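You operate a simulated robot arm through the tools that you are given. There is no shell and no other tool. Be economical: measure what you need, move in short steps, check, and stop when the job is done.

Carry out the task below with a simulated robot arm. There is one attempt and no reset: what you move stays moved.

TASK
Rake the stuck bed on SLOW at MID until the drag reads 10.
Fine: height wheel to MID first, and never FAST; then stop the rake and wind the wheel back to HIGH; leave the taps and the other levers.

The check looks at the end state, three seconds after you hand in, the way a careful person would. Anything else that was tipped, shoved, dropped, spilled or broken makes it a failure.

THE ROBOT
A 7-joint arm with a two-finger gripper on a trunk, on a base that drives. Base frame: it is fixed to the floor where the robot stands at the start and does not move with it; the origin is under the middle of the robot, x ahead of it, y to its left, z up; the surface under the hand at the start is at about z = 860. Lengths are in mm, angles in degrees, forces in N, time in s.
With the tool pointing down near the work surface it reaches from about 300 to 740 mm from the robot's upright axis, wherever it stands. Its first joint turns from -166.0 to 166.0 degrees. Places, roughly: drag gauge [600, -300, 1300]; flush lever [300, -500, 900]; height wheel [500, 0, 900]; knob twenty-eight [0, -1700, 1100]; knob twenty-five [100, -1300, 1100]; knob twenty-four [200, -1200, 1100]; knob twenty-one [300, -700, 1100]; knob twenty-seven [0, -1600, 1100]; knob twenty-six [100, -1500, 1100]; knob twenty-three [200, -1000, 1100]; knob twenty-two [300, -900, 1100]; rake lever [400, -200, 900]; run-off lever [-400, -2000, 900]; sprinkler lever [400, -300, 900]; strainer [-9300, -5300, 3200]. Payload 2.94 kg.
The tool frame sits at the grasp point between the pads (the TCP): z along the fingers, y along the line on which they close. The tips reach 30 mm beyond it. The gripper opens to 138 mm. The gripper's body begins 109 mm behind the TCP.
Orientation is that of the tool frame in the base frame, as [roll, pitch, yaw] about the fixed x, y, z axes, in that order (R = Rz(yaw) Ry(pitch) Rx(roll)). With the fingers straight down and closing along the base's y, the tool's x points along the base's -x, its y along +y and its z along -z.

THE INTERFACE
- The arm moves only by the tool apply_moves. Its argument "steps" is one flat list of numbers, 7 for each row, row after row: the shift along the base's x, y, z in units of 150 mm (1.0 is 150 mm), then the turn, a rotation vector about the base's x, y, z in units of 180 degrees (1.0 is 180 degrees), then the opening, from 0 (shut) to 1 (fully open). In form: [tx, ty, tz, ax, ay, az, hand, tx, ty, tz, ax, ay, az, hand, ...]. A call has 1 to 12 rows; each row is the pose to reach, as a shift and turn from the pose commanded when the call began. A call with a number of a shift or a turn outside -1 to 1 is refused whole. Rows are played at 5 a second. More than 50 mm and 8.6 degrees between two rows, or a gripper value outside its range, and nothing of the call is played. Where a pose cannot be reached the arm comes as near as it can. A force on the tool above 40 N (or 10 N above the force at the start of the call, whichever is more), or a blocked arm, ends the call early, and 0.2 s more pass. Each finger halts on what it meets, pressing with about 44 N; the grip force reading is that of the motor and also rises with nothing between the fingers. The clock runs only during rows and for 0.2 s after the last one: add rows that repeat a pose to give the fingers time. The reply holds the time, the measured pose of the TCP, the force on the tool along the base axes, the opening and the grip force, in the units named above and with some noise, with the torque about the TCP (base axes, N m) and any sound that the robot's microphone picked up, and new pictures: "views" is both (left out), scene, wrist or none.
- Cameras (640 x 400 px; columns grow to the right, rows downward): "scene" is now at [-5.8, 80, 1497.1]; the picture's right is [-0.61, -0.79, 0.00], its down [-0.37, 0.29, -0.88] and it looks along [0.70, -0.54, -0.47] (base axes); focal length 253 px, centre (320, 200). "wrist" rides on the gripper at [71, 19, -146] in the tool frame; the picture's right is [-0.26, 0.97, 0.00], its down [-0.85, -0.23, -0.48] and it looks along [-0.46, -0.12, 0.88] (tool axes); focal length 280 px, centre (320, 200). There is no depth. A picture from a camera that has moved, and an enlarged one, comes with that camera's place and axes in the base frame and with its lens.
- move_column(by): slides the trunk up (or, below 0, down) by that many mm; the arm and the scene camera ride with it, the base frame stays. It gives what a move gives, with no picture.
- steer(legs): drives the robot by 1 to 6 legs, each [ahead, left, turn to the left] in mm, mm and degrees, along the robot's own axes; the way and the turn of a leg run together, so that a leg with both is an arc; at most 1500 mm and 180 degrees a leg. The arm and the cameras ride along, it lands a little off, and it stops where it bumps. It gives what a move gives, and a new picture of the scene camera.
- head_to(pan, tilt): turns the head with the scene camera to pan (to the left, within 86 degrees either way) and tilt (down, from -29 to 69), counted from straight ahead of the robot. It gives what a move gives, and a new picture of the scene camera.
- close_up(camera, box): a new picture of the part [left, top, right, bottom] of that camera's present view, enlarged. It takes no simulated time.
- hand_in(): hands the job in; it is judged then, once.

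Go step by step. Nothing tells you exact positions but the pictures and the camera data: compare them with the known pose of the tool, close in by small moves and look again before you grip or let go. The budget is 120 turns and 260 pictures, counting those below and the enlarged ones. Unless the task says otherwise, let go and move clear before handing in, and close with one line.

The tools are called after "Emit:" as a command line: name --argument value ..., lists and objects as JSON in quotes. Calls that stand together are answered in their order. apply_moves: Moves the arm, as the interface text tells. Its arguments: {"type":"object","properties":{"steps":{"type":"array"},"views":{"type":"string","enum":["both","scene","wrist","none"]}},"required":["steps"]} The other tools are called the same way: move_column (by) slides the trunk up or down; steer (legs) drives the base; head_to (pan, tilt) turns the head that bears the scene camera; close_up (camera, box) takes an enlarged picture of a part of a camera's view; hand_in () hands the job in.

At the start:

```text
time: 0.0
tcp_pos: [408.2, -142.1, 1222.5]
orientation: [-180.0, 0.0, 180.0]
ft_force: [0.1, 0.6, 0.2]
torque: [0.01, -0.01, 0.0]
finger_gap: 137.9
grip_force: 0.1
trunk travel left (down, up): [-325.0, 129.0]
robot x, y, heading: [0.5, -1.4, 0.3]
head pan, tilt: [-37.6, 28.2]
```

scene: 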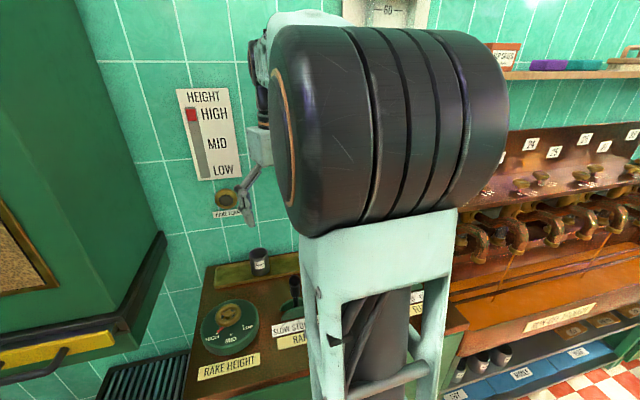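
wrist: 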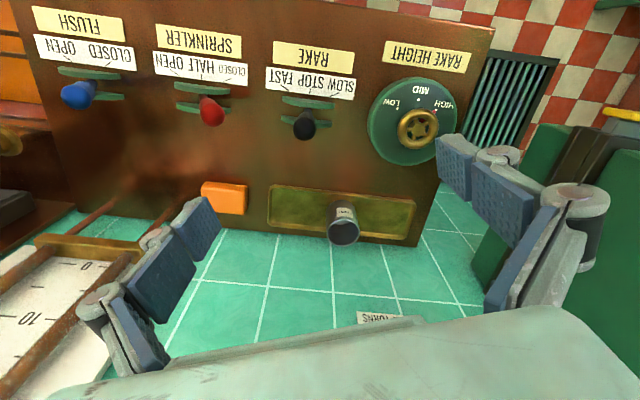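

The console shows the height wheel at HIGH, with the rake, sprinkler and flush levers beside it. The drag gauge is hidden behind the arm, so I'll look closer first.

Emit:
close_up --camera "wrist" --box '[240, 20, 500, 180]'

Emit:
close_up --camera "scene" --box '[160, 80, 320, 380]'

Emit:
head_to --pan -15 --tilt 25

```text
2.46 times, centred on (370, 100) of wrist
camera zoom: at [337.5, -123.0, 1366.9], right [0.26, 0.97, 0.0], down [0.85, -0.23, 0.48], along [0.46, -0.12, -0.88], focal length 690 px, centre (197, 446)
```

zoom: 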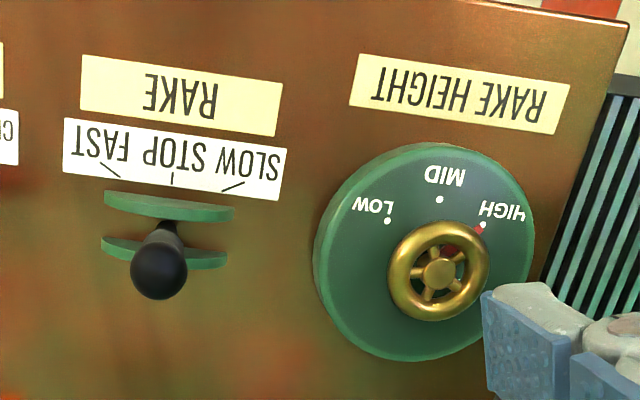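

```text
1.33 times, centred on (240, 230) of scene
camera zoom: at [-5.8, 80.0, 1497.1], right [-0.61, -0.79, 0.0], down [-0.37, 0.29, -0.88], along [0.7, -0.54, -0.47], focal length 338 px, centre (427, 160)
```

zoom: 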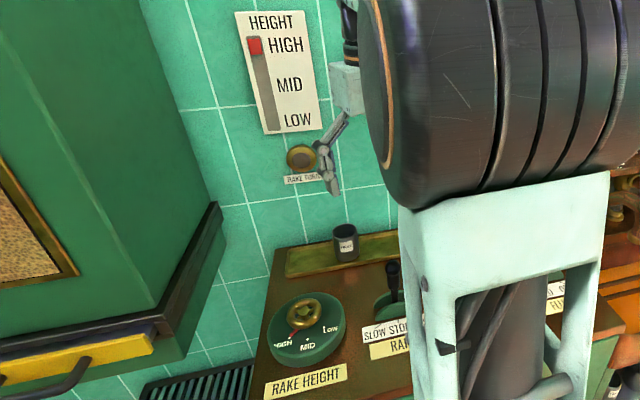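

```text
time: 0.9
tcp_pos: [408.7, -141.1, 1221.7]
orientation: [180.0, 0.0, 179.9]
ft_force: [0.6, 0.2, -0.5]
torque: [0.03, 0.0, -0.01]
finger_gap: 137.8
grip_force: 0.0
trunk travel left (down, up): [-325.0, 129.0]
robot x, y, heading: [-2.1, 0.8, 0.1]
head pan, tilt: [-15.0, 25.0]
camera scene: at [11.0, 111.6, 1502.2], right [-0.26, -0.97, 0.0], down [-0.41, 0.11, -0.91], along [0.88, -0.24, -0.42], focal length 253 px, centre (320, 200)
```

scene: 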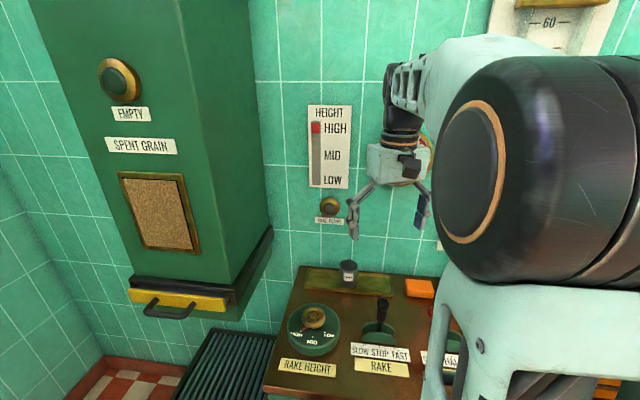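

The wheel (about 65 mm across) sits near (485, 0, 925), with its red mark at HIGH, left-front. MID is a short turn to the right. I'll move above it and look again.

Emit:
apply_moves --steps '[0.1, 0.18, -0.15, 0, 0, 0, 1, 0.2, 0.36, -0.3, 0, 0, 0, 1, 0.3, 0.54, -0.45, 0, 0, 0, 1, 0.4, 0.72, -0.6, 0, 0, 0, 1, 0.5, 0.9, -0.8, 0, 0, 0, 1, 0.513, 0.94, -1, 0, 0, 0, 1, 0.513, 0.94, -1, 0, 0, 0, 1]'

```text
time: 2.5
tcp_pos: [487.8, -0.6, 1071.5]
orientation: [-179.9, 0.1, -180.0]
ft_force: [-0.5, 0.2, -0.6]
torque: [0.0, 0.01, 0.0]
finger_gap: 138.0
grip_force: 0.1
trunk travel left (down, up): [-325.0, 129.0]
robot x, y, heading: [1.1, 1.8, 0.0]
head pan, tilt: [-15.0, 25.0]
camera scene: at [11.0, 111.6, 1502.2], right [-0.26, -0.97, 0.0], down [-0.41, 0.11, -0.91], along [0.88, -0.23, -0.42], focal length 253 px, centre (320, 200)
camera wrist: at [416.2, 17.5, 1216.1], right [0.26, 0.97, 0.0], down [0.85, -0.23, 0.48], along [0.46, -0.12, -0.88], focal length 280 px, centre (320, 200)
```

scene: 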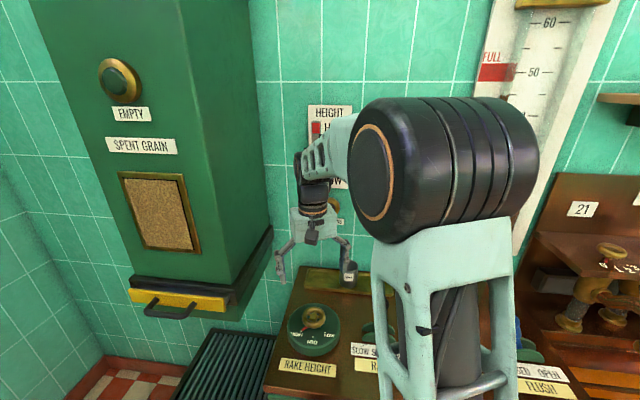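
wrist: 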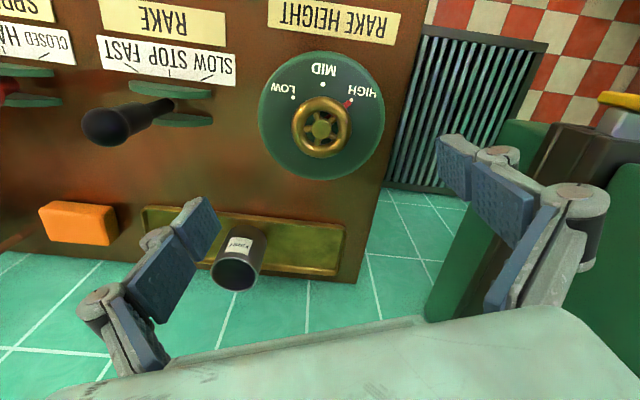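

The drag gauge should be at about (600, −300, 1300), right behind the robot's own shoulder. I'll raise the hand, back off a little and turn right, so the head camera can see past the arm to the gauge.

Emit:
apply_moves --steps '[0, 0, 0.3, 0, 0, 0, 1, 0, 0, 0.6, 0, 0, 0, 1, 0, 0, 0.9, 0, 0, 0, 1]' --views "none"

Emit:
steer --legs '[[-100, 0, 0], [0, 0, -40]]'

Emit:
head_to --pan 10 --tilt 20

```text
time: 3.3
tcp_pos: [487.1, 1.1, 1208.8]
orientation: [-180.0, 0.0, -180.0]
ft_force: [-0.4, -0.7, 0.4]
torque: [0.0, 0.0, -0.01]
finger_gap: 137.7
grip_force: 0.1
trunk travel left (down, up): [-325.0, 129.0]
robot x, y, heading: [-0.9, 0.4, 0.1]
head pan, tilt: [-15.0, 25.0]
```

```text
time: 6.3
tcp_pos: [271.4, -314.3, 1207.7]
orientation: [-180.0, 0.1, 139.8]
ft_force: [-0.4, 0.0, 0.0]
torque: [-0.01, -0.04, 0.04]
finger_gap: 138.1
grip_force: 0.1
trunk travel left (down, up): [-325.0, 129.0]
robot x, y, heading: [-100.5, -2.6, -40.2]
head pan, tilt: [-15.0, 25.0]
camera scene: at [-20.7, 79.5, 1502.2], right [-0.82, -0.57, 0.0], down [-0.24, 0.35, -0.91], along [0.52, -0.74, -0.42], focal length 253 px, centre (320, 200)
```

scene: 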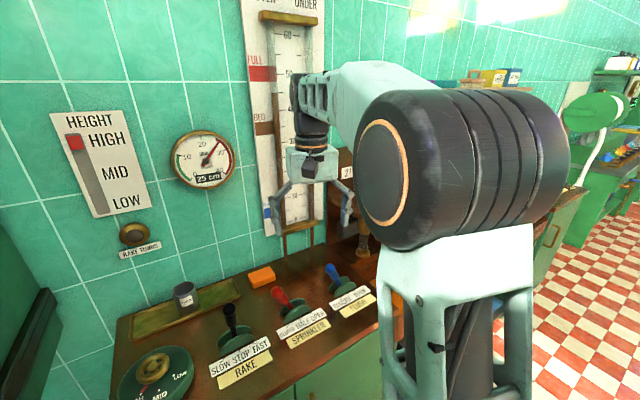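

```text
time: 7.2
tcp_pos: [270.8, -314.0, 1208.5]
orientation: [180.0, 0.0, 139.9]
ft_force: [0.7, -0.2, 0.3]
torque: [-0.02, -0.03, 0.02]
finger_gap: 138.1
grip_force: 0.1
trunk travel left (down, up): [-325.0, 129.0]
robot x, y, heading: [-104.3, 3.7, -40.2]
head pan, tilt: [10.0, 20.0]
camera scene: at [7.2, 108.2, 1510.3], right [-0.5, -0.86, 0.0], down [-0.3, 0.17, -0.94], along [0.81, -0.47, -0.34], focal length 253 px, centre (320, 200)
```

scene: 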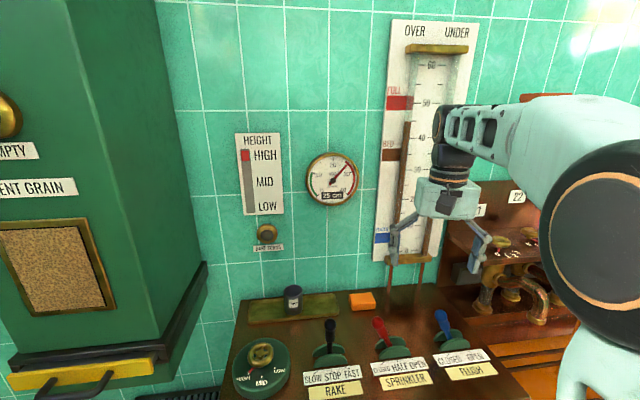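

This view shows everything: the gauge, height scale, wheel and levers. I'll zoom in on the gauges and levers.

Emit:
close_up --camera "scene" --box '[230, 120, 400, 260]'

Emit:
close_up --camera "scene" --box '[220, 280, 500, 400]'

Emit:
close_up --camera "scene" --box '[370, 10, 490, 280]'

```text
2.86 times, centred on (315, 190) of scene
camera zoom: at [7.2, 108.2, 1510.3], right [-0.5, -0.86, 0.0], down [-0.3, 0.17, -0.94], along [0.81, -0.47, -0.34], focal length 724 px, centre (334, 229)
```

zoom: 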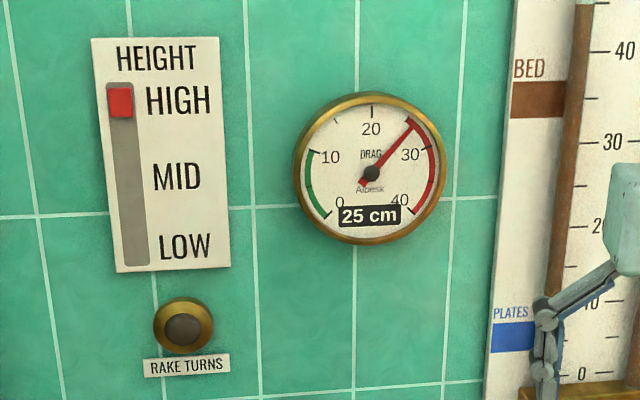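

```text
2.29 times, centred on (360, 340) of scene
camera zoom: at [7.2, 108.2, 1510.3], right [-0.5, -0.86, 0.0], down [-0.3, 0.17, -0.94], along [0.81, -0.47, -0.34], focal length 579 px, centre (229, -120)
```

zoom: 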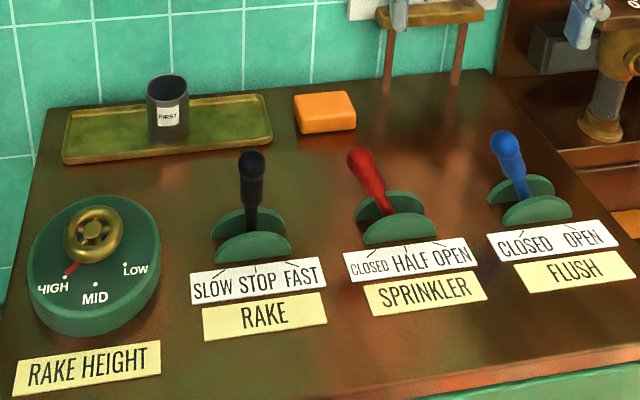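

```text
1.48 times, centred on (430, 145) of scene
camera zoom: at [7.2, 108.2, 1510.3], right [-0.5, -0.86, 0.0], down [-0.3, 0.17, -0.94], along [0.81, -0.47, -0.34], focal length 375 px, centre (157, 282)
```

zoom: 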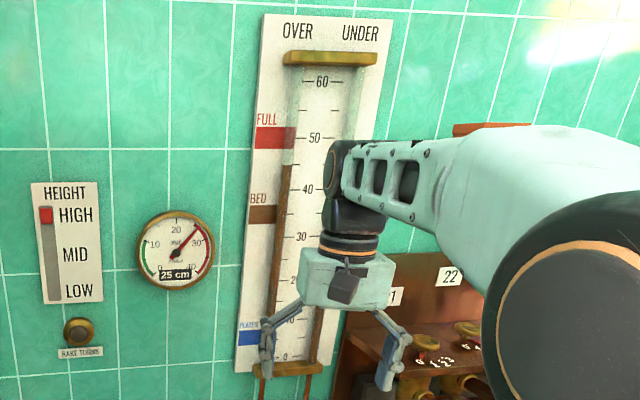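

Drag reads about 27 and the height is at HIGH. I'll bring the hand over the wheel at (485, 2), keeping the present yaw so the turn to MID ends near neutral.

Emit:
apply_moves --steps '[0.17, 0.25, 0, 0, 0, 0, 1, 0.34, 0.5, 0, 0, 0, 0, 1, 0.51, 0.75, 0, 0, 0, 0, 1, 0.68, 1, 0, 0, 0, 0, 1]' --views "none"

Emit:
apply_moves --steps '[0.17, 0.25, 0, 0, 0, 0, 1, 0.34, 0.5, 0, 0, 0, 0, 1, 0.51, 0.75, 0, 0, 0, 0, 1, 0.68, 1, -0.1, 0, 0, 0, 1, 0.72, 1, -0.4, 0, 0, 0, 1, 0.75, 1, -0.7, 0, 0, 0, 1, 0.75, 1, -0.85, 0, 0, 0, 1]'

```text
time: 8.2
tcp_pos: [373.2, -161.9, 1206.6]
orientation: [180.0, 0.0, 139.8]
ft_force: [-0.6, -0.4, 0.3]
torque: [0.01, -0.03, 0.01]
finger_gap: 137.9
grip_force: 0.2
trunk travel left (down, up): [-325.0, 129.0]
robot x, y, heading: [-99.3, 0.3, -40.1]
head pan, tilt: [10.0, 20.0]
```

```text
time: 9.8
tcp_pos: [486.4, -12.7, 1080.5]
orientation: [180.0, 0.0, 139.8]
ft_force: [-0.4, -0.6, 0.2]
torque: [0.0, 0.02, 0.01]
finger_gap: 138.2
grip_force: 0.0
trunk travel left (down, up): [-325.0, 129.0]
robot x, y, heading: [-102.0, 2.7, -40.0]
head pan, tilt: [10.0, 20.0]
camera scene: at [7.4, 108.4, 1510.3], right [-0.5, -0.86, 0.0], down [-0.3, 0.17, -0.94], along [0.81, -0.47, -0.34], focal length 253 px, centre (320, 200)
camera wrist: at [444.8, 46.7, 1225.2], right [0.82, 0.57, 0.0], down [0.5, -0.72, 0.48], along [0.27, -0.39, -0.88], focal length 280 px, centre (320, 200)
```

scene: 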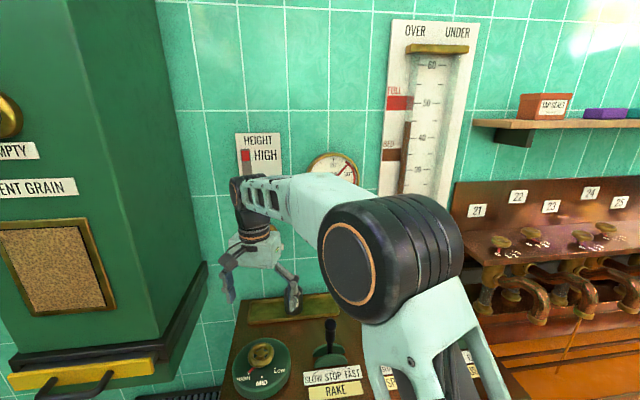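
wrist: 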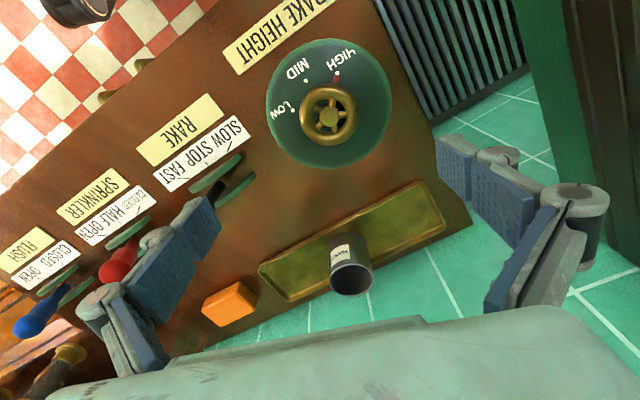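

The wheel centre works out to about (486, 0). I'll come down around it with the fingers partly closed to 100 mm, and stop high to check.

Emit:
apply_moves --steps '[0, 0.085, -0.2, 0, 0, 0, 0.75, 0, 0.085, -0.4, 0, 0, 0, 0.75, 0, 0.085, -0.6, 0, 0, 0, 0.75, 0, 0.085, -0.75, 0, 0, 0, 0.75, 0, 0.085, -0.86, 0, 0, 0, 0.75]'

Emit:
close_up --camera "scene" --box '[200, 260, 360, 400]'

```text
time: 11.0
tcp_pos: [487.1, 0.9, 951.8]
orientation: [-180.0, 0.0, 139.8]
ft_force: [0.5, -0.5, -0.8]
torque: [0.03, 0.04, 0.01]
finger_gap: 103.6
grip_force: 0.0
trunk travel left (down, up): [-325.0, 129.0]
robot x, y, heading: [-100.0, -1.4, -40.0]
head pan, tilt: [10.0, 20.0]
camera scene: at [7.3, 108.3, 1510.3], right [-0.5, -0.86, 0.0], down [-0.3, 0.17, -0.94], along [0.81, -0.47, -0.34], focal length 253 px, centre (320, 200)
camera wrist: at [445.0, 60.4, 1096.9], right [0.82, 0.57, 0.0], down [0.5, -0.72, 0.48], along [0.27, -0.39, -0.88], focal length 280 px, centre (320, 200)
```

scene: 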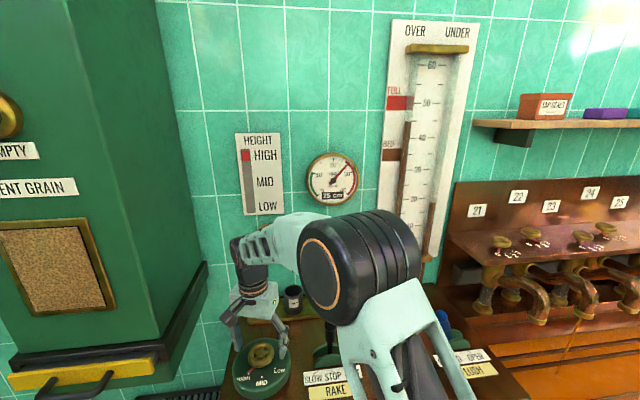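
wrist: 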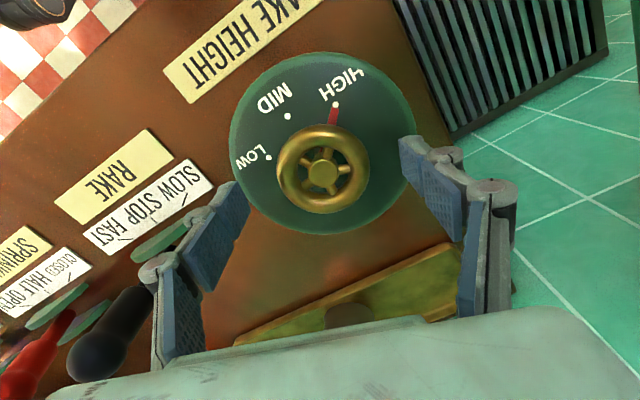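

```text
2.86 times, centred on (280, 330) of scene
camera zoom: at [7.3, 108.3, 1510.3], right [-0.5, -0.86, 0.0], down [-0.3, 0.17, -0.94], along [0.81, -0.47, -0.34], focal length 724 px, centre (434, -171)
```

zoom: 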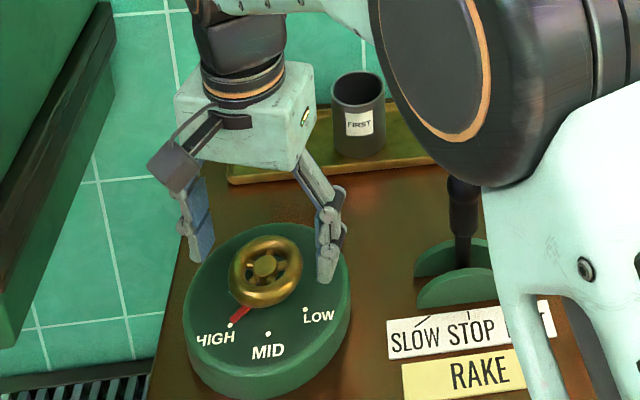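

The wheel centre is confirmed at (486, 3, 925), about 61 mm across. The dial top is at z≈895, and HIGH to MID is about +53° about z. I'll lower to z=935 and grip the rim.

Emit:
apply_moves --steps '[0, 0.01, -0.06, 0, 0, 0, 0.75, 0, 0.01, -0.113, 0, 0, 0, 0.75, 0, 0.01, -0.113, 0, 0, 0, 0.6, 0, 0.01, -0.113, 0, 0, 0, 0.5, 0, 0.01, -0.113, 0, 0, 0, 0.36, 0, 0.01, -0.113, 0, 0, 0, 0.36, 0, 0.01, -0.113, 0, 0, 0, 0.36]' --views "wrist"

Emit:
close_up --camera "scene" --box '[200, 260, 360, 400]'

```text
time: 12.6
tcp_pos: [486.5, 2.4, 936.5]
orientation: [179.9, 0.2, 139.9]
ft_force: [6.0, 5.4, 0.9]
torque: [0.39, -0.45, 0.07]
finger_gap: 64.9
grip_force: 44.7
trunk travel left (down, up): [-325.0, 129.0]
robot x, y, heading: [-98.6, 2.3, -40.1]
head pan, tilt: [10.0, 20.0]
camera wrist: at [444.8, 62.1, 1080.6], right [0.82, 0.57, 0.0], down [0.5, -0.72, 0.48], along [0.27, -0.39, -0.88], focal length 280 px, centre (320, 200)
```

wrist: 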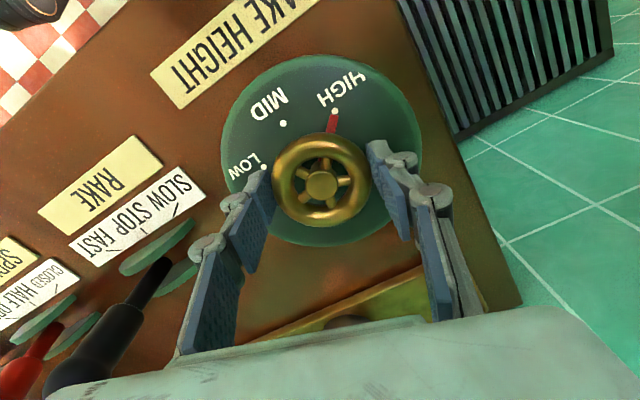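

```text
2.86 times, centred on (280, 330) of scene
camera zoom: at [7.7, 108.9, 1510.2], right [-0.5, -0.86, 0.0], down [-0.3, 0.17, -0.94], along [0.81, -0.47, -0.34], focal length 724 px, centre (434, -171)
```

zoom: 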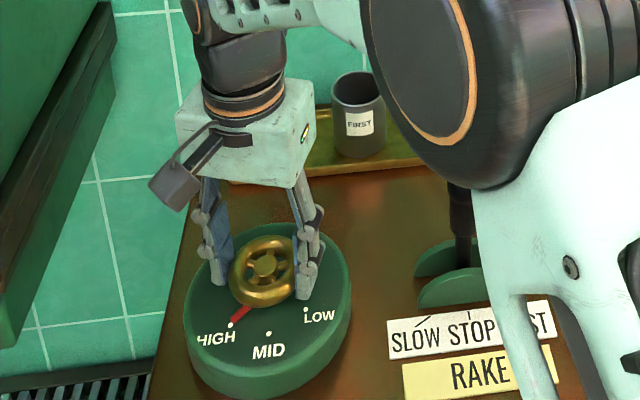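

I have the rim, with no pointer movement yet. Turning about +53° toward MID.

Emit:
apply_moves --steps '[0, 0, 0, 0, 0, 0.042, 0.36, 0, 0, 0, 0, 0, 0.084, 0.36, 0, 0, 0, 0, 0, 0.126, 0.36, 0, 0, 0, 0, 0, 0.168, 0.36, 0, 0, 0, 0, 0, 0.21, 0.36, 0, 0, 0, 0, 0, 0.252, 0.36, 0, 0, 0, 0, 0, 0.294, 0.36, 0, 0, 0, 0, 0, 0.294, 0.36]'

Emit:
close_up --camera "scene" --box '[220, 120, 380, 400]'

```text
time: 14.4
tcp_pos: [485.9, -1.3, 936.1]
orientation: [-180.0, 0.2, -167.2]
ft_force: [9.9, -2.1, 10.3]
torque: [0.12, -0.27, -0.05]
finger_gap: 65.1
grip_force: 45.7
trunk travel left (down, up): [-325.0, 129.0]
robot x, y, heading: [-100.7, -1.4, -40.2]
head pan, tilt: [10.0, 20.0]
camera scene: at [7.3, 108.0, 1510.4], right [-0.5, -0.86, 0.0], down [-0.3, 0.17, -0.94], along [0.81, -0.47, -0.34], focal length 253 px, centre (320, 200)
camera wrist: at [412.3, 1.7, 1080.5], right [0.04, 1.0, 0.0], down [0.88, -0.04, 0.48], along [0.48, -0.02, -0.88], focal length 280 px, centre (320, 200)
```

scene: 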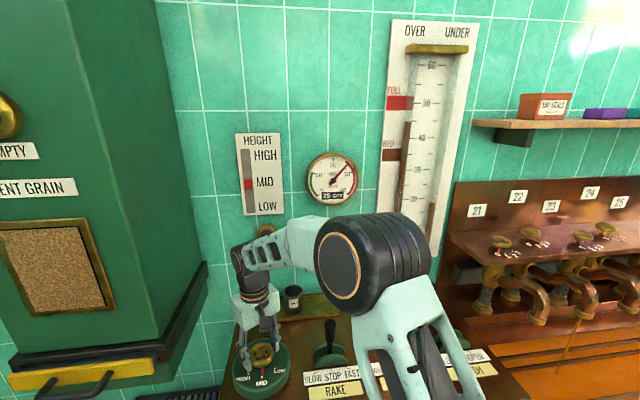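
wrist: 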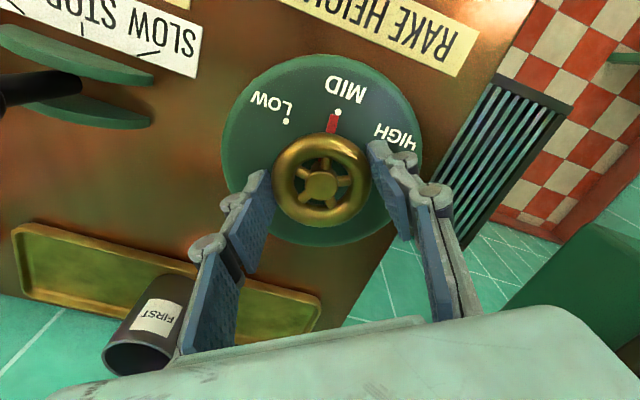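

```text
1.43 times, centred on (300, 260) of scene
camera zoom: at [7.3, 108.0, 1510.4], right [-0.5, -0.86, 0.0], down [-0.3, 0.17, -0.94], along [0.81, -0.47, -0.34], focal length 362 px, centre (349, 114)
```

zoom: 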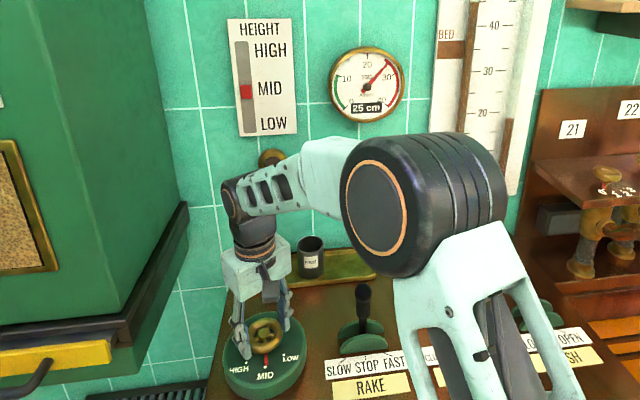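

The wheel and indicator are at MID. I'll release and rise straight up.

Emit:
apply_moves --steps '[0, 0, 0, 0, 0, 0, 0.55, 0, 0, 0, 0, 0, 0, 0.75, 0, 0, 0, 0, 0, 0, 0.75, 0, 0, 0.25, 0, 0, 0, 0.75, 0, 0, 0.55, 0, 0, 0, 0.75, 0, 0, 0.85, 0, 0, 0, 0.75, 0, 0, 1, 0, 0, 0, 0.75]' --views "none"

Emit:
apply_moves --steps '[0, -0.05, 0.3, 0, 0, -0.045, 0.6, 0, -0.1, 0.4, 0, 0, -0.09, 0.5, 0, -0.15, 0.4, 0, 0, -0.135, 0.5, 0, -0.2, 0.4, 0, 0, -0.18, 0.5, 0, -0.25, 0.4, 0, 0, -0.225, 0.5, 0, -0.3, 0.4, 0, 0, -0.27, 0.5, 0, -0.35, 0.4, 0, 0, -0.315, 0.5, 0, -0.4, 0.4, 0, 0, -0.36, 0.5, 0, -0.45, 0.4, 0, 0, -0.405, 0.5, 0, -0.5, 0.4, 0, 0, -0.45, 0.5, 0, -0.55, 0.4, 0, 0, -0.495, 0.5, 0, -0.6, 0.4, 0, 0, -0.54, 0.5]'

```text
time: 16.0
tcp_pos: [484.0, 0.7, 1086.5]
orientation: [-180.0, 0.1, -167.4]
ft_force: [-0.1, 0.4, 0.4]
torque: [-0.03, 0.0, 0.0]
finger_gap: 103.4
grip_force: 0.0
trunk travel left (down, up): [-325.0, 129.0]
robot x, y, heading: [-103.1, -1.0, -40.2]
head pan, tilt: [10.0, 20.0]
```

```text
time: 18.6
tcp_pos: [484.7, -88.3, 1144.8]
orientation: [180.0, 0.0, 95.4]
ft_force: [-0.7, -0.3, -0.5]
torque: [0.0, 0.04, 0.01]
finger_gap: 69.0
grip_force: 0.0
trunk travel left (down, up): [-325.0, 129.0]
robot x, y, heading: [-101.2, 1.1, -40.5]
head pan, tilt: [10.0, 20.0]
camera scene: at [7.2, 108.2, 1510.3], right [-0.5, -0.86, 0.0], down [-0.3, 0.17, -0.94], along [0.81, -0.47, -0.34], focal length 253 px, centre (320, 200)
camera wrist: at [497.6, -18.2, 1289.8], right [0.99, -0.17, 0.0], down [-0.15, -0.87, 0.48], along [-0.08, -0.47, -0.88], focal length 280 px, centre (320, 200)
```

scene: 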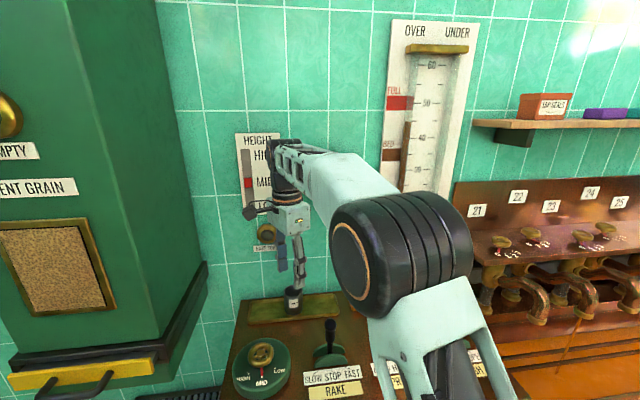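
wrist: 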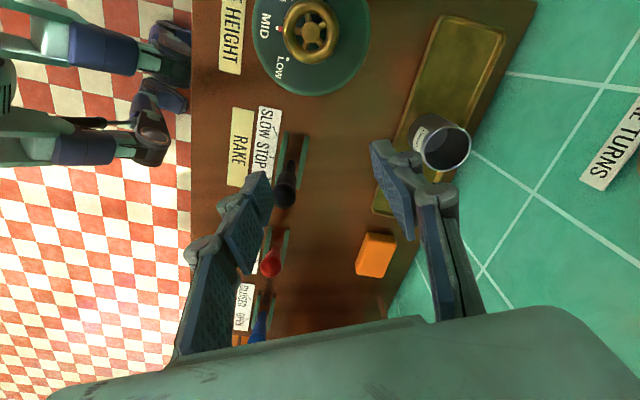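

The lever knob is confirmed near (426, −166, 985), standing upright. The console is turned about −22°. I'll align the fingers across the lever's swing and go above it.

Emit:
apply_moves --steps '[-0.1, -0.13, 0, 0, 0, -0.038, 0.5, -0.2, -0.26, 0, 0, 0, -0.076, 0.5, -0.3, -0.39, 0, 0, 0, -0.114, 0.5, -0.391, -0.518, -0.1, 0, 0, -0.152, 0.5, -0.391, -0.518, -0.3, 0, 0, -0.152, 0.5, -0.391, -0.518, -0.45, 0, 0, -0.152, 0.5, -0.391, -0.518, -0.45, 0, 0, -0.152, 0.5]'

Emit:
close_up --camera "scene" --box '[200, 260, 380, 400]'

```text
time: 20.2
tcp_pos: [428.0, -169.2, 1075.9]
orientation: [-179.9, 0.0, 68.1]
ft_force: [-0.3, -1.1, -0.7]
torque: [-0.03, -0.05, 0.04]
finger_gap: 68.9
grip_force: 0.0
trunk travel left (down, up): [-325.0, 129.0]
robot x, y, heading: [-101.1, -2.3, -40.1]
head pan, tilt: [10.0, 20.0]
camera scene: at [7.2, 108.3, 1510.3], right [-0.5, -0.86, 0.0], down [-0.3, 0.17, -0.94], along [0.81, -0.47, -0.34], focal length 253 px, centre (320, 200)
camera wrist: at [471.5, -110.7, 1220.5], right [0.8, -0.6, 0.0], down [-0.53, -0.7, 0.48], along [-0.29, -0.38, -0.88], focal length 280 px, centre (320, 200)
```

scene: 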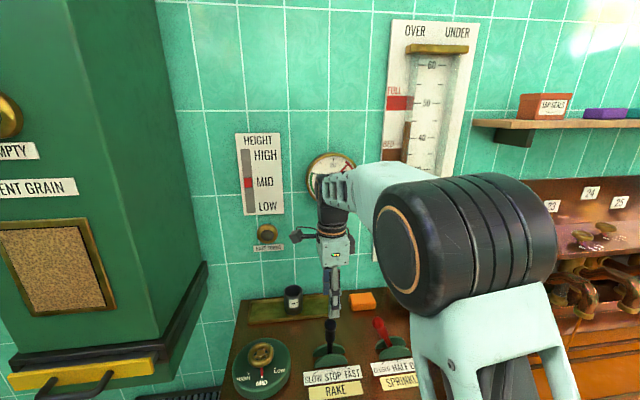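
wrist: 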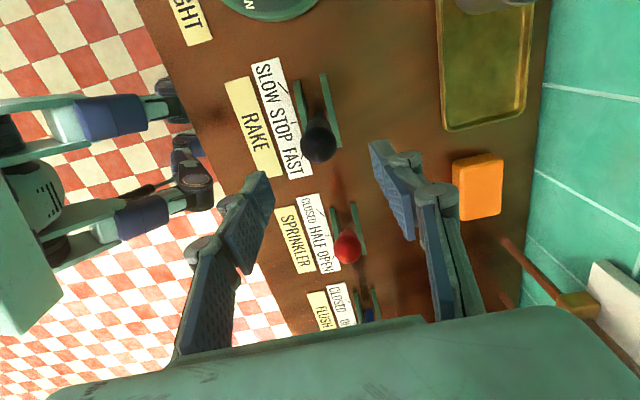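

```text
2.86 times, centred on (290, 330) of scene
camera zoom: at [7.2, 108.3, 1510.3], right [-0.5, -0.86, 0.0], down [-0.3, 0.17, -0.94], along [0.81, -0.47, -0.34], focal length 724 px, centre (406, -171)
```

zoom: 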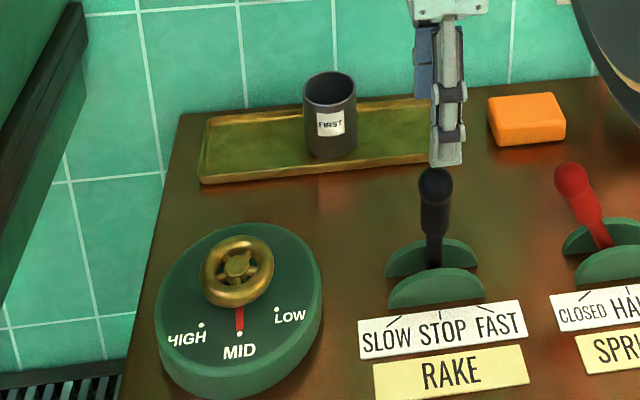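

Well aligned. I'll lower to z≈975 and close on the knob.

Emit:
apply_moves --steps '[-0.005, 0.02, -0.2, 0, 0, 0, 0.5, -0.005, 0.02, -0.4, 0, 0, 0, 0.5, -0.005, 0.02, -0.6, 0, 0, 0, 0.5, -0.005, 0.02, -0.673, 0, 0, 0, 0.5, -0.005, 0.02, -0.673, 0, 0, 0, 0.35, -0.005, 0.02, -0.673, 0, 0, 0, 0.14, -0.005, 0.02, -0.673, 0, 0, 0, 0.14, -0.005, 0.02, -0.673, 0, 0, 0, 0.14]'

Emit:
close_up --camera "scene" --box '[220, 130, 400, 400]'

```text
time: 22.0
tcp_pos: [426.5, -164.5, 974.1]
orientation: [-179.9, 0.0, 68.1]
ft_force: [1.0, -1.1, -1.6]
torque: [-0.01, -0.1, 0.01]
finger_gap: 28.0
grip_force: 45.0
trunk travel left (down, up): [-325.0, 129.0]
robot x, y, heading: [-101.3, -3.7, -40.0]
head pan, tilt: [10.0, 20.0]
camera scene: at [7.6, 108.2, 1510.2], right [-0.5, -0.86, 0.0], down [-0.3, 0.17, -0.94], along [0.81, -0.47, -0.34], focal length 253 px, centre (320, 200)
camera wrist: at [471.2, -107.1, 1120.2], right [0.8, -0.6, 0.0], down [-0.53, -0.7, 0.48], along [-0.29, -0.38, -0.88], focal length 280 px, centre (320, 200)
```

scene: 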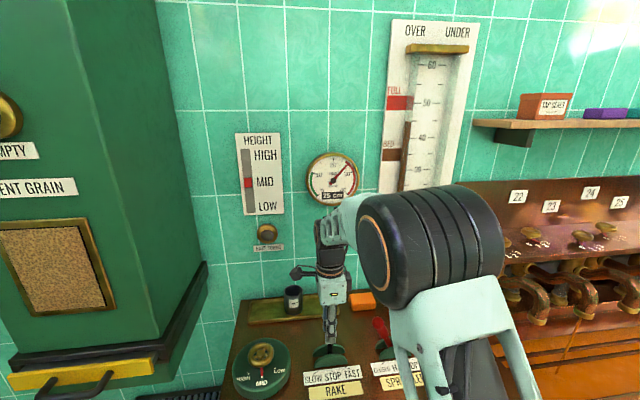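
wrist: 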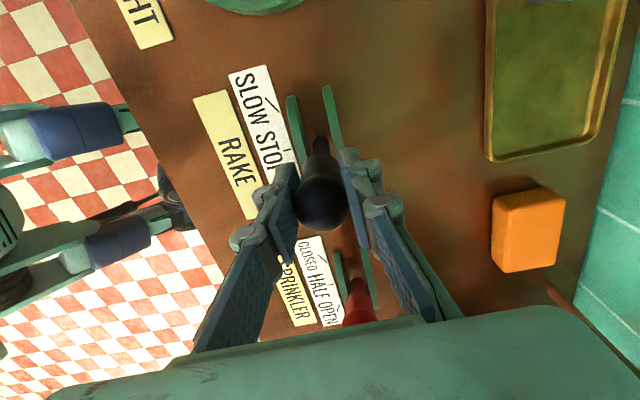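

```text
1.48 times, centred on (310, 265) of scene
camera zoom: at [7.6, 108.2, 1510.2], right [-0.5, -0.86, 0.0], down [-0.3, 0.17, -0.94], along [0.81, -0.47, -0.34], focal length 375 px, centre (335, 104)
```

zoom: 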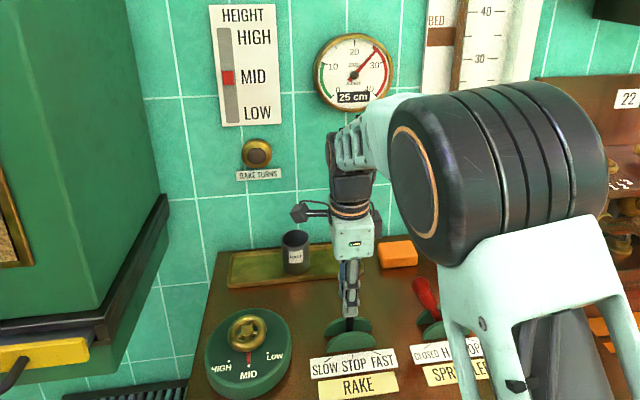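

The knob is gripped and the drag gauge is in view. I'll swing the lever about 18° along the console toward SLOW and see how it goes.

Emit:
apply_moves --steps '[0.03, 0.074, -0.006, 0, 0, 0, 0.14, 0.06, 0.148, -0.018, 0, 0, 0, 0.14, 0.081, 0.2, -0.035, 0, 0, 0, 0.14]' --views "wrist"

Emit:
close_up --camera "scene" --box '[220, 130, 400, 400]'

```text
time: 22.8
tcp_pos: [440.4, -135.8, 970.8]
orientation: [179.8, 0.0, 68.2]
ft_force: [2.3, -6.3, 7.0]
torque: [-0.79, 0.23, 0.17]
finger_gap: 28.5
grip_force: 39.9
trunk travel left (down, up): [-325.0, 129.0]
robot x, y, heading: [-103.3, -0.7, -40.2]
head pan, tilt: [10.0, 20.0]
camera wrist: at [483.0, -77.2, 1116.6], right [0.8, -0.6, 0.0], down [-0.53, -0.7, 0.47], along [-0.28, -0.38, -0.88], focal length 280 px, centre (320, 200)
```

wrist: 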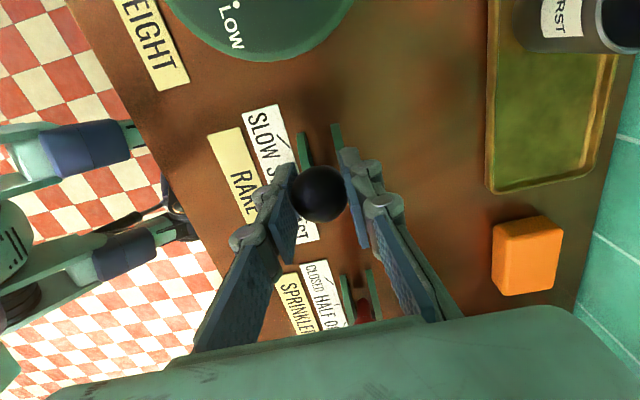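

```text
1.48 times, centred on (310, 265) of scene
camera zoom: at [6.9, 107.8, 1510.5], right [-0.5, -0.86, 0.0], down [-0.3, 0.17, -0.94], along [0.81, -0.47, -0.34], focal length 375 px, centre (335, 104)
```

zoom: 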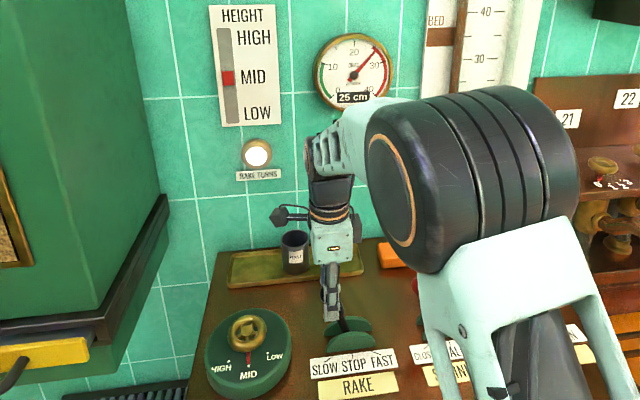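

The RAKE TURNS lamp is lit, and the lever is about 17° over. I'll ease a bit further to seat it in SLOW while watching the gauge.

Emit:
apply_moves --steps '[0.015, 0.037, -0.014, 0, 0, 0, 0.14, 0.03, 0.074, -0.03, 0, 0, 0, 0.14, 0.03, 0.074, -0.03, 0, 0, 0, 0.14]' --views "none"

Emit:
close_up --camera "scene" --box '[230, 120, 400, 400]'

Emit:
close_up --camera "scene" --box '[290, 140, 380, 220]'

```text
time: 23.6
tcp_pos: [443.3, -125.0, 967.6]
orientation: [179.9, 0.1, 68.1]
ft_force: [6.3, -13.4, 6.2]
torque: [-1.62, 0.3, 0.07]
finger_gap: 28.1
grip_force: 44.7
trunk travel left (down, up): [-325.0, 129.0]
robot x, y, heading: [-101.2, -1.7, -40.5]
head pan, tilt: [10.0, 20.0]
```

```text
1.43 times, centred on (315, 260) of scene
camera zoom: at [7.4, 106.9, 1510.4], right [-0.5, -0.86, 0.0], down [-0.3, 0.17, -0.94], along [0.81, -0.47, -0.34], focal length 362 px, centre (327, 114)
```

zoom: 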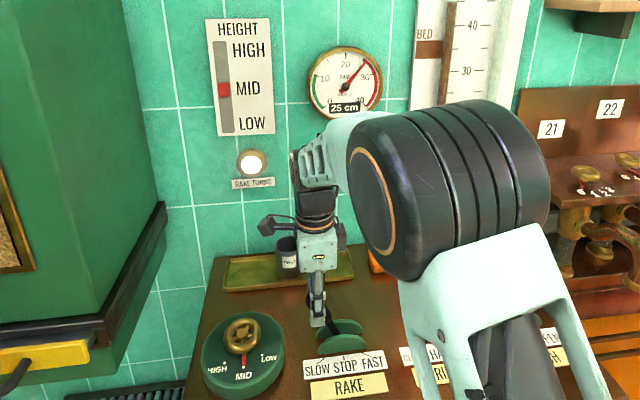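

```text
5.00 times, centred on (335, 180) of scene
camera zoom: at [7.4, 106.9, 1510.4], right [-0.5, -0.86, 0.0], down [-0.3, 0.17, -0.94], along [0.81, -0.47, -0.34], focal length 1266 px, centre (245, 300)
```

zoom: 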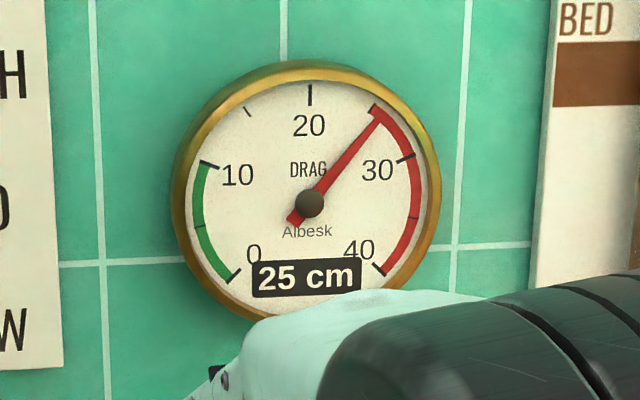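

The lever has reached SLOW, with resistance building, and drag is about 26. I'll hold and wait.

Emit:
apply_moves --steps '[0, 0, 0, 0, 0, 0, 0.14, 0, 0, 0, 0, 0, 0, 0.14, 0, 0, 0, 0, 0, 0, 0.14, 0, 0, 0, 0, 0, 0, 0.14, 0, 0, 0, 0, 0, 0, 0.14, 0, 0, 0, 0, 0, 0, 0.14, 0, 0, 0, 0, 0, 0, 0.14, 0, 0, 0, 0, 0, 0, 0.14]' --views "none"

Emit:
close_up --camera "scene" --box '[290, 140, 380, 220]'

```text
time: 25.4
tcp_pos: [445.0, -124.5, 967.1]
orientation: [-179.9, 0.0, 68.2]
ft_force: [10.8, -13.8, 5.8]
torque: [-1.49, 0.17, 0.21]
finger_gap: 28.1
grip_force: 45.2
trunk travel left (down, up): [-325.0, 129.0]
robot x, y, heading: [-102.0, -0.5, -40.2]
head pan, tilt: [10.0, 20.0]
```

```text
5.00 times, centred on (335, 180) of scene
camera zoom: at [8.1, 106.8, 1510.4], right [-0.5, -0.86, 0.0], down [-0.3, 0.17, -0.94], along [0.81, -0.47, -0.34], focal length 1266 px, centre (245, 300)
```

zoom: 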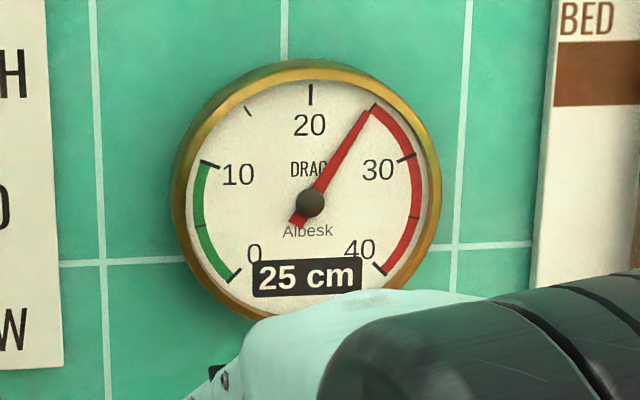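

Drag is falling slowly, about 0.5 per second, so I'll keep holding in batches.

Emit:
apply_moves --steps '[0, 0, 0, 0, 0, 0, 0.14, 0, 0, 0, 0, 0, 0, 0.14, 0, 0, 0, 0, 0, 0, 0.14, 0, 0, 0, 0, 0, 0, 0.14, 0, 0, 0, 0, 0, 0, 0.14, 0, 0, 0, 0, 0, 0, 0.14, 0, 0, 0, 0, 0, 0, 0.14, 0, 0, 0, 0, 0, 0, 0.14, 0, 0, 0, 0, 0, 0, 0.14, 0, 0, 0, 0, 0, 0, 0.14, 0, 0, 0, 0, 0, 0, 0.14, 0, 0, 0, 0, 0, 0, 0.14]' --views "none"

Emit:
apply_moves --steps '[0, 0, 0, 0, 0, 0, 0.14, 0, 0, 0, 0, 0, 0, 0.14, 0, 0, 0, 0, 0, 0, 0.14, 0, 0, 0, 0, 0, 0, 0.14, 0, 0, 0, 0, 0, 0, 0.14, 0, 0, 0, 0, 0, 0, 0.14, 0, 0, 0, 0, 0, 0, 0.14, 0, 0, 0, 0, 0, 0, 0.14, 0, 0, 0, 0, 0, 0, 0.14, 0, 0, 0, 0, 0, 0, 0.14, 0, 0, 0, 0, 0, 0, 0.14, 0, 0, 0, 0, 0, 0, 0.14]' --views "none"

Emit:
close_up --camera "scene" --box '[290, 140, 380, 220]'

```text
time: 28.0
tcp_pos: [444.0, -124.6, 966.2]
orientation: [-179.9, 0.0, 68.1]
ft_force: [11.5, -11.1, 4.0]
torque: [-1.12, -0.02, 0.16]
finger_gap: 28.2
grip_force: 44.8
trunk travel left (down, up): [-325.0, 129.0]
robot x, y, heading: [-95.3, -0.5, -40.2]
head pan, tilt: [10.0, 20.0]
```

```text
time: 30.6
tcp_pos: [444.7, -124.6, 966.7]
orientation: [-180.0, 0.0, 68.1]
ft_force: [12.1, -7.5, 1.3]
torque: [-0.58, -0.14, 0.13]
finger_gap: 28.1
grip_force: 45.1
trunk travel left (down, up): [-325.0, 129.0]
robot x, y, heading: [-102.4, -2.6, -40.1]
head pan, tilt: [10.0, 20.0]
```

```text
5.00 times, centred on (335, 180) of scene
camera zoom: at [8.7, 107.4, 1510.2], right [-0.5, -0.86, 0.0], down [-0.3, 0.17, -0.94], along [0.81, -0.47, -0.34], focal length 1266 px, centre (245, 300)
```

zoom: 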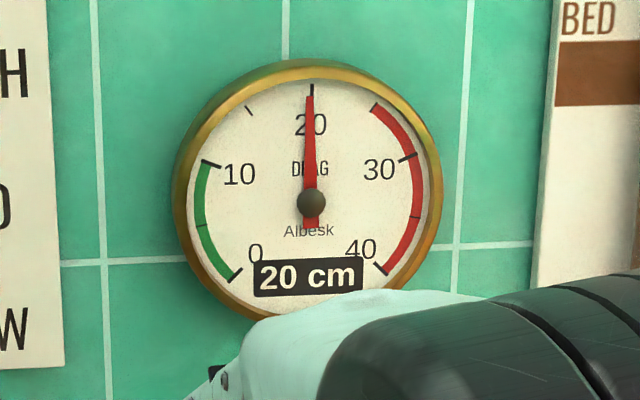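

Drag is 20 at t=30.6, falling about 0.9 per second. I'll hold another 5 s or so.

Emit:
apply_moves --steps '[0, 0, 0, 0, 0, 0, 0.14, 0, 0, 0, 0, 0, 0, 0.14, 0, 0, 0, 0, 0, 0, 0.14, 0, 0, 0, 0, 0, 0, 0.14, 0, 0, 0, 0, 0, 0, 0.14, 0, 0, 0, 0, 0, 0, 0.14, 0, 0, 0, 0, 0, 0, 0.14, 0, 0, 0, 0, 0, 0, 0.14, 0, 0, 0, 0, 0, 0, 0.14, 0, 0, 0, 0, 0, 0, 0.14, 0, 0, 0, 0, 0, 0, 0.14, 0, 0, 0, 0, 0, 0, 0.14]' --views "none"

Emit:
apply_moves --steps '[0, 0, 0, 0, 0, 0, 0.14, 0, 0, 0, 0, 0, 0, 0.14, 0, 0, 0, 0, 0, 0, 0.14, 0, 0, 0, 0, 0, 0, 0.14, 0, 0, 0, 0, 0, 0, 0.14, 0, 0, 0, 0, 0, 0, 0.14, 0, 0, 0, 0, 0, 0, 0.14, 0, 0, 0, 0, 0, 0, 0.14, 0, 0, 0, 0, 0, 0, 0.14, 0, 0, 0, 0, 0, 0, 0.14, 0, 0, 0, 0, 0, 0, 0.14]' --views "none"

Emit:
close_up --camera "scene" --box '[290, 140, 380, 220]'

```text
time: 33.2
tcp_pos: [443.9, -124.7, 966.6]
orientation: [-179.9, 0.0, 68.2]
ft_force: [12.4, -5.6, -1.1]
torque: [-0.22, -0.32, 0.18]
finger_gap: 28.2
grip_force: 45.4
trunk travel left (down, up): [-325.0, 129.0]
robot x, y, heading: [-102.9, -0.1, -40.0]
head pan, tilt: [10.0, 20.0]
```

```text
time: 35.6
tcp_pos: [442.9, -122.5, 966.2]
orientation: [-180.0, -0.1, 68.1]
ft_force: [11.8, -4.6, -0.5]
torque: [-0.12, -0.33, 0.16]
finger_gap: 27.8
grip_force: 44.9
trunk travel left (down, up): [-325.0, 129.0]
robot x, y, heading: [-100.8, 1.0, -40.3]
head pan, tilt: [10.0, 20.0]
```

```text
5.00 times, centred on (335, 180) of scene
camera zoom: at [8.9, 107.7, 1510.2], right [-0.5, -0.86, 0.0], down [-0.3, 0.17, -0.94], along [0.81, -0.47, -0.34], focal length 1266 px, centre (245, 300)
```

zoom: 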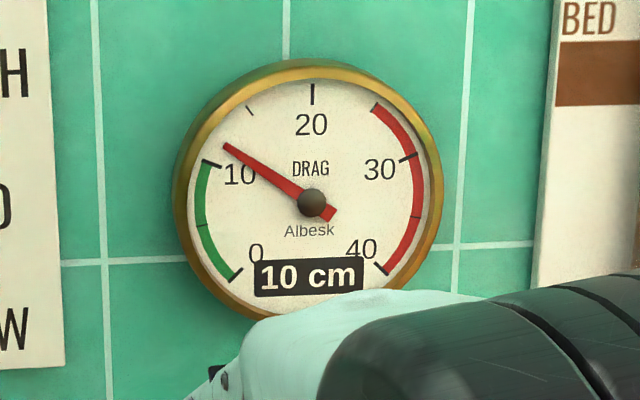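

Drag is about 11.7 and falling nearly 2 per second. I'll hold 0.4 s more, then swing the lever back to its original STOP position.

Emit:
apply_moves --steps '[0, 0, 0, 0, 0, 0, 0.14, 0, 0, 0, 0, 0, 0, 0.14, -0.055, -0.137, 0.045, 0, 0, 0, 0.14, -0.111, -0.274, 0.065, 0, 0, 0, 0.14]' --views "none"

Emit:
close_up --camera "scene" --box '[290, 140, 380, 220]'

Emit:
close_up --camera "scene" --box '[220, 120, 400, 400]'

```text
time: 36.6
tcp_pos: [425.9, -168.1, 975.7]
orientation: [-179.9, 0.2, 67.9]
ft_force: [10.9, -0.7, 0.8]
torque: [0.03, -0.31, -0.02]
finger_gap: 29.0
grip_force: 11.6
trunk travel left (down, up): [-325.0, 129.0]
robot x, y, heading: [-100.5, -1.2, -40.1]
head pan, tilt: [10.0, 20.0]
```

```text
5.00 times, centred on (335, 180) of scene
camera zoom: at [8.3, 107.3, 1510.4], right [-0.5, -0.86, 0.0], down [-0.3, 0.17, -0.94], along [0.81, -0.47, -0.34], focal length 1266 px, centre (245, 300)
```

zoom: 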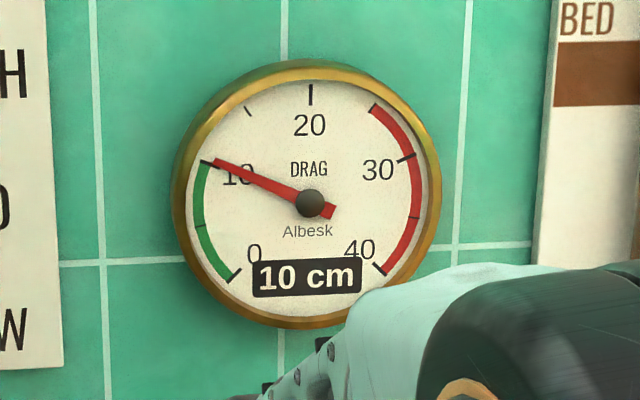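

```text
1.43 times, centred on (310, 260) of scene
camera zoom: at [8.3, 107.3, 1510.4], right [-0.5, -0.86, 0.0], down [-0.3, 0.17, -0.94], along [0.81, -0.47, -0.34], focal length 362 px, centre (334, 114)
```

zoom: 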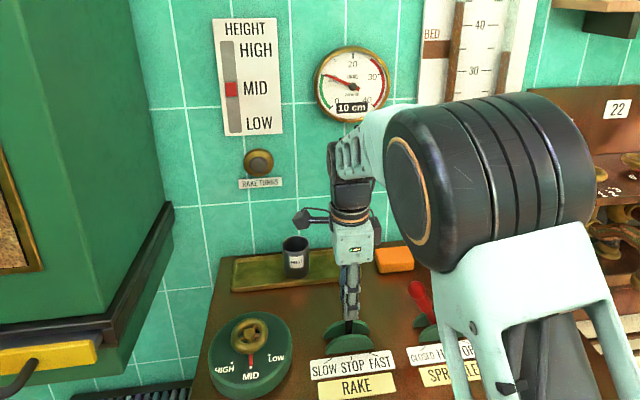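

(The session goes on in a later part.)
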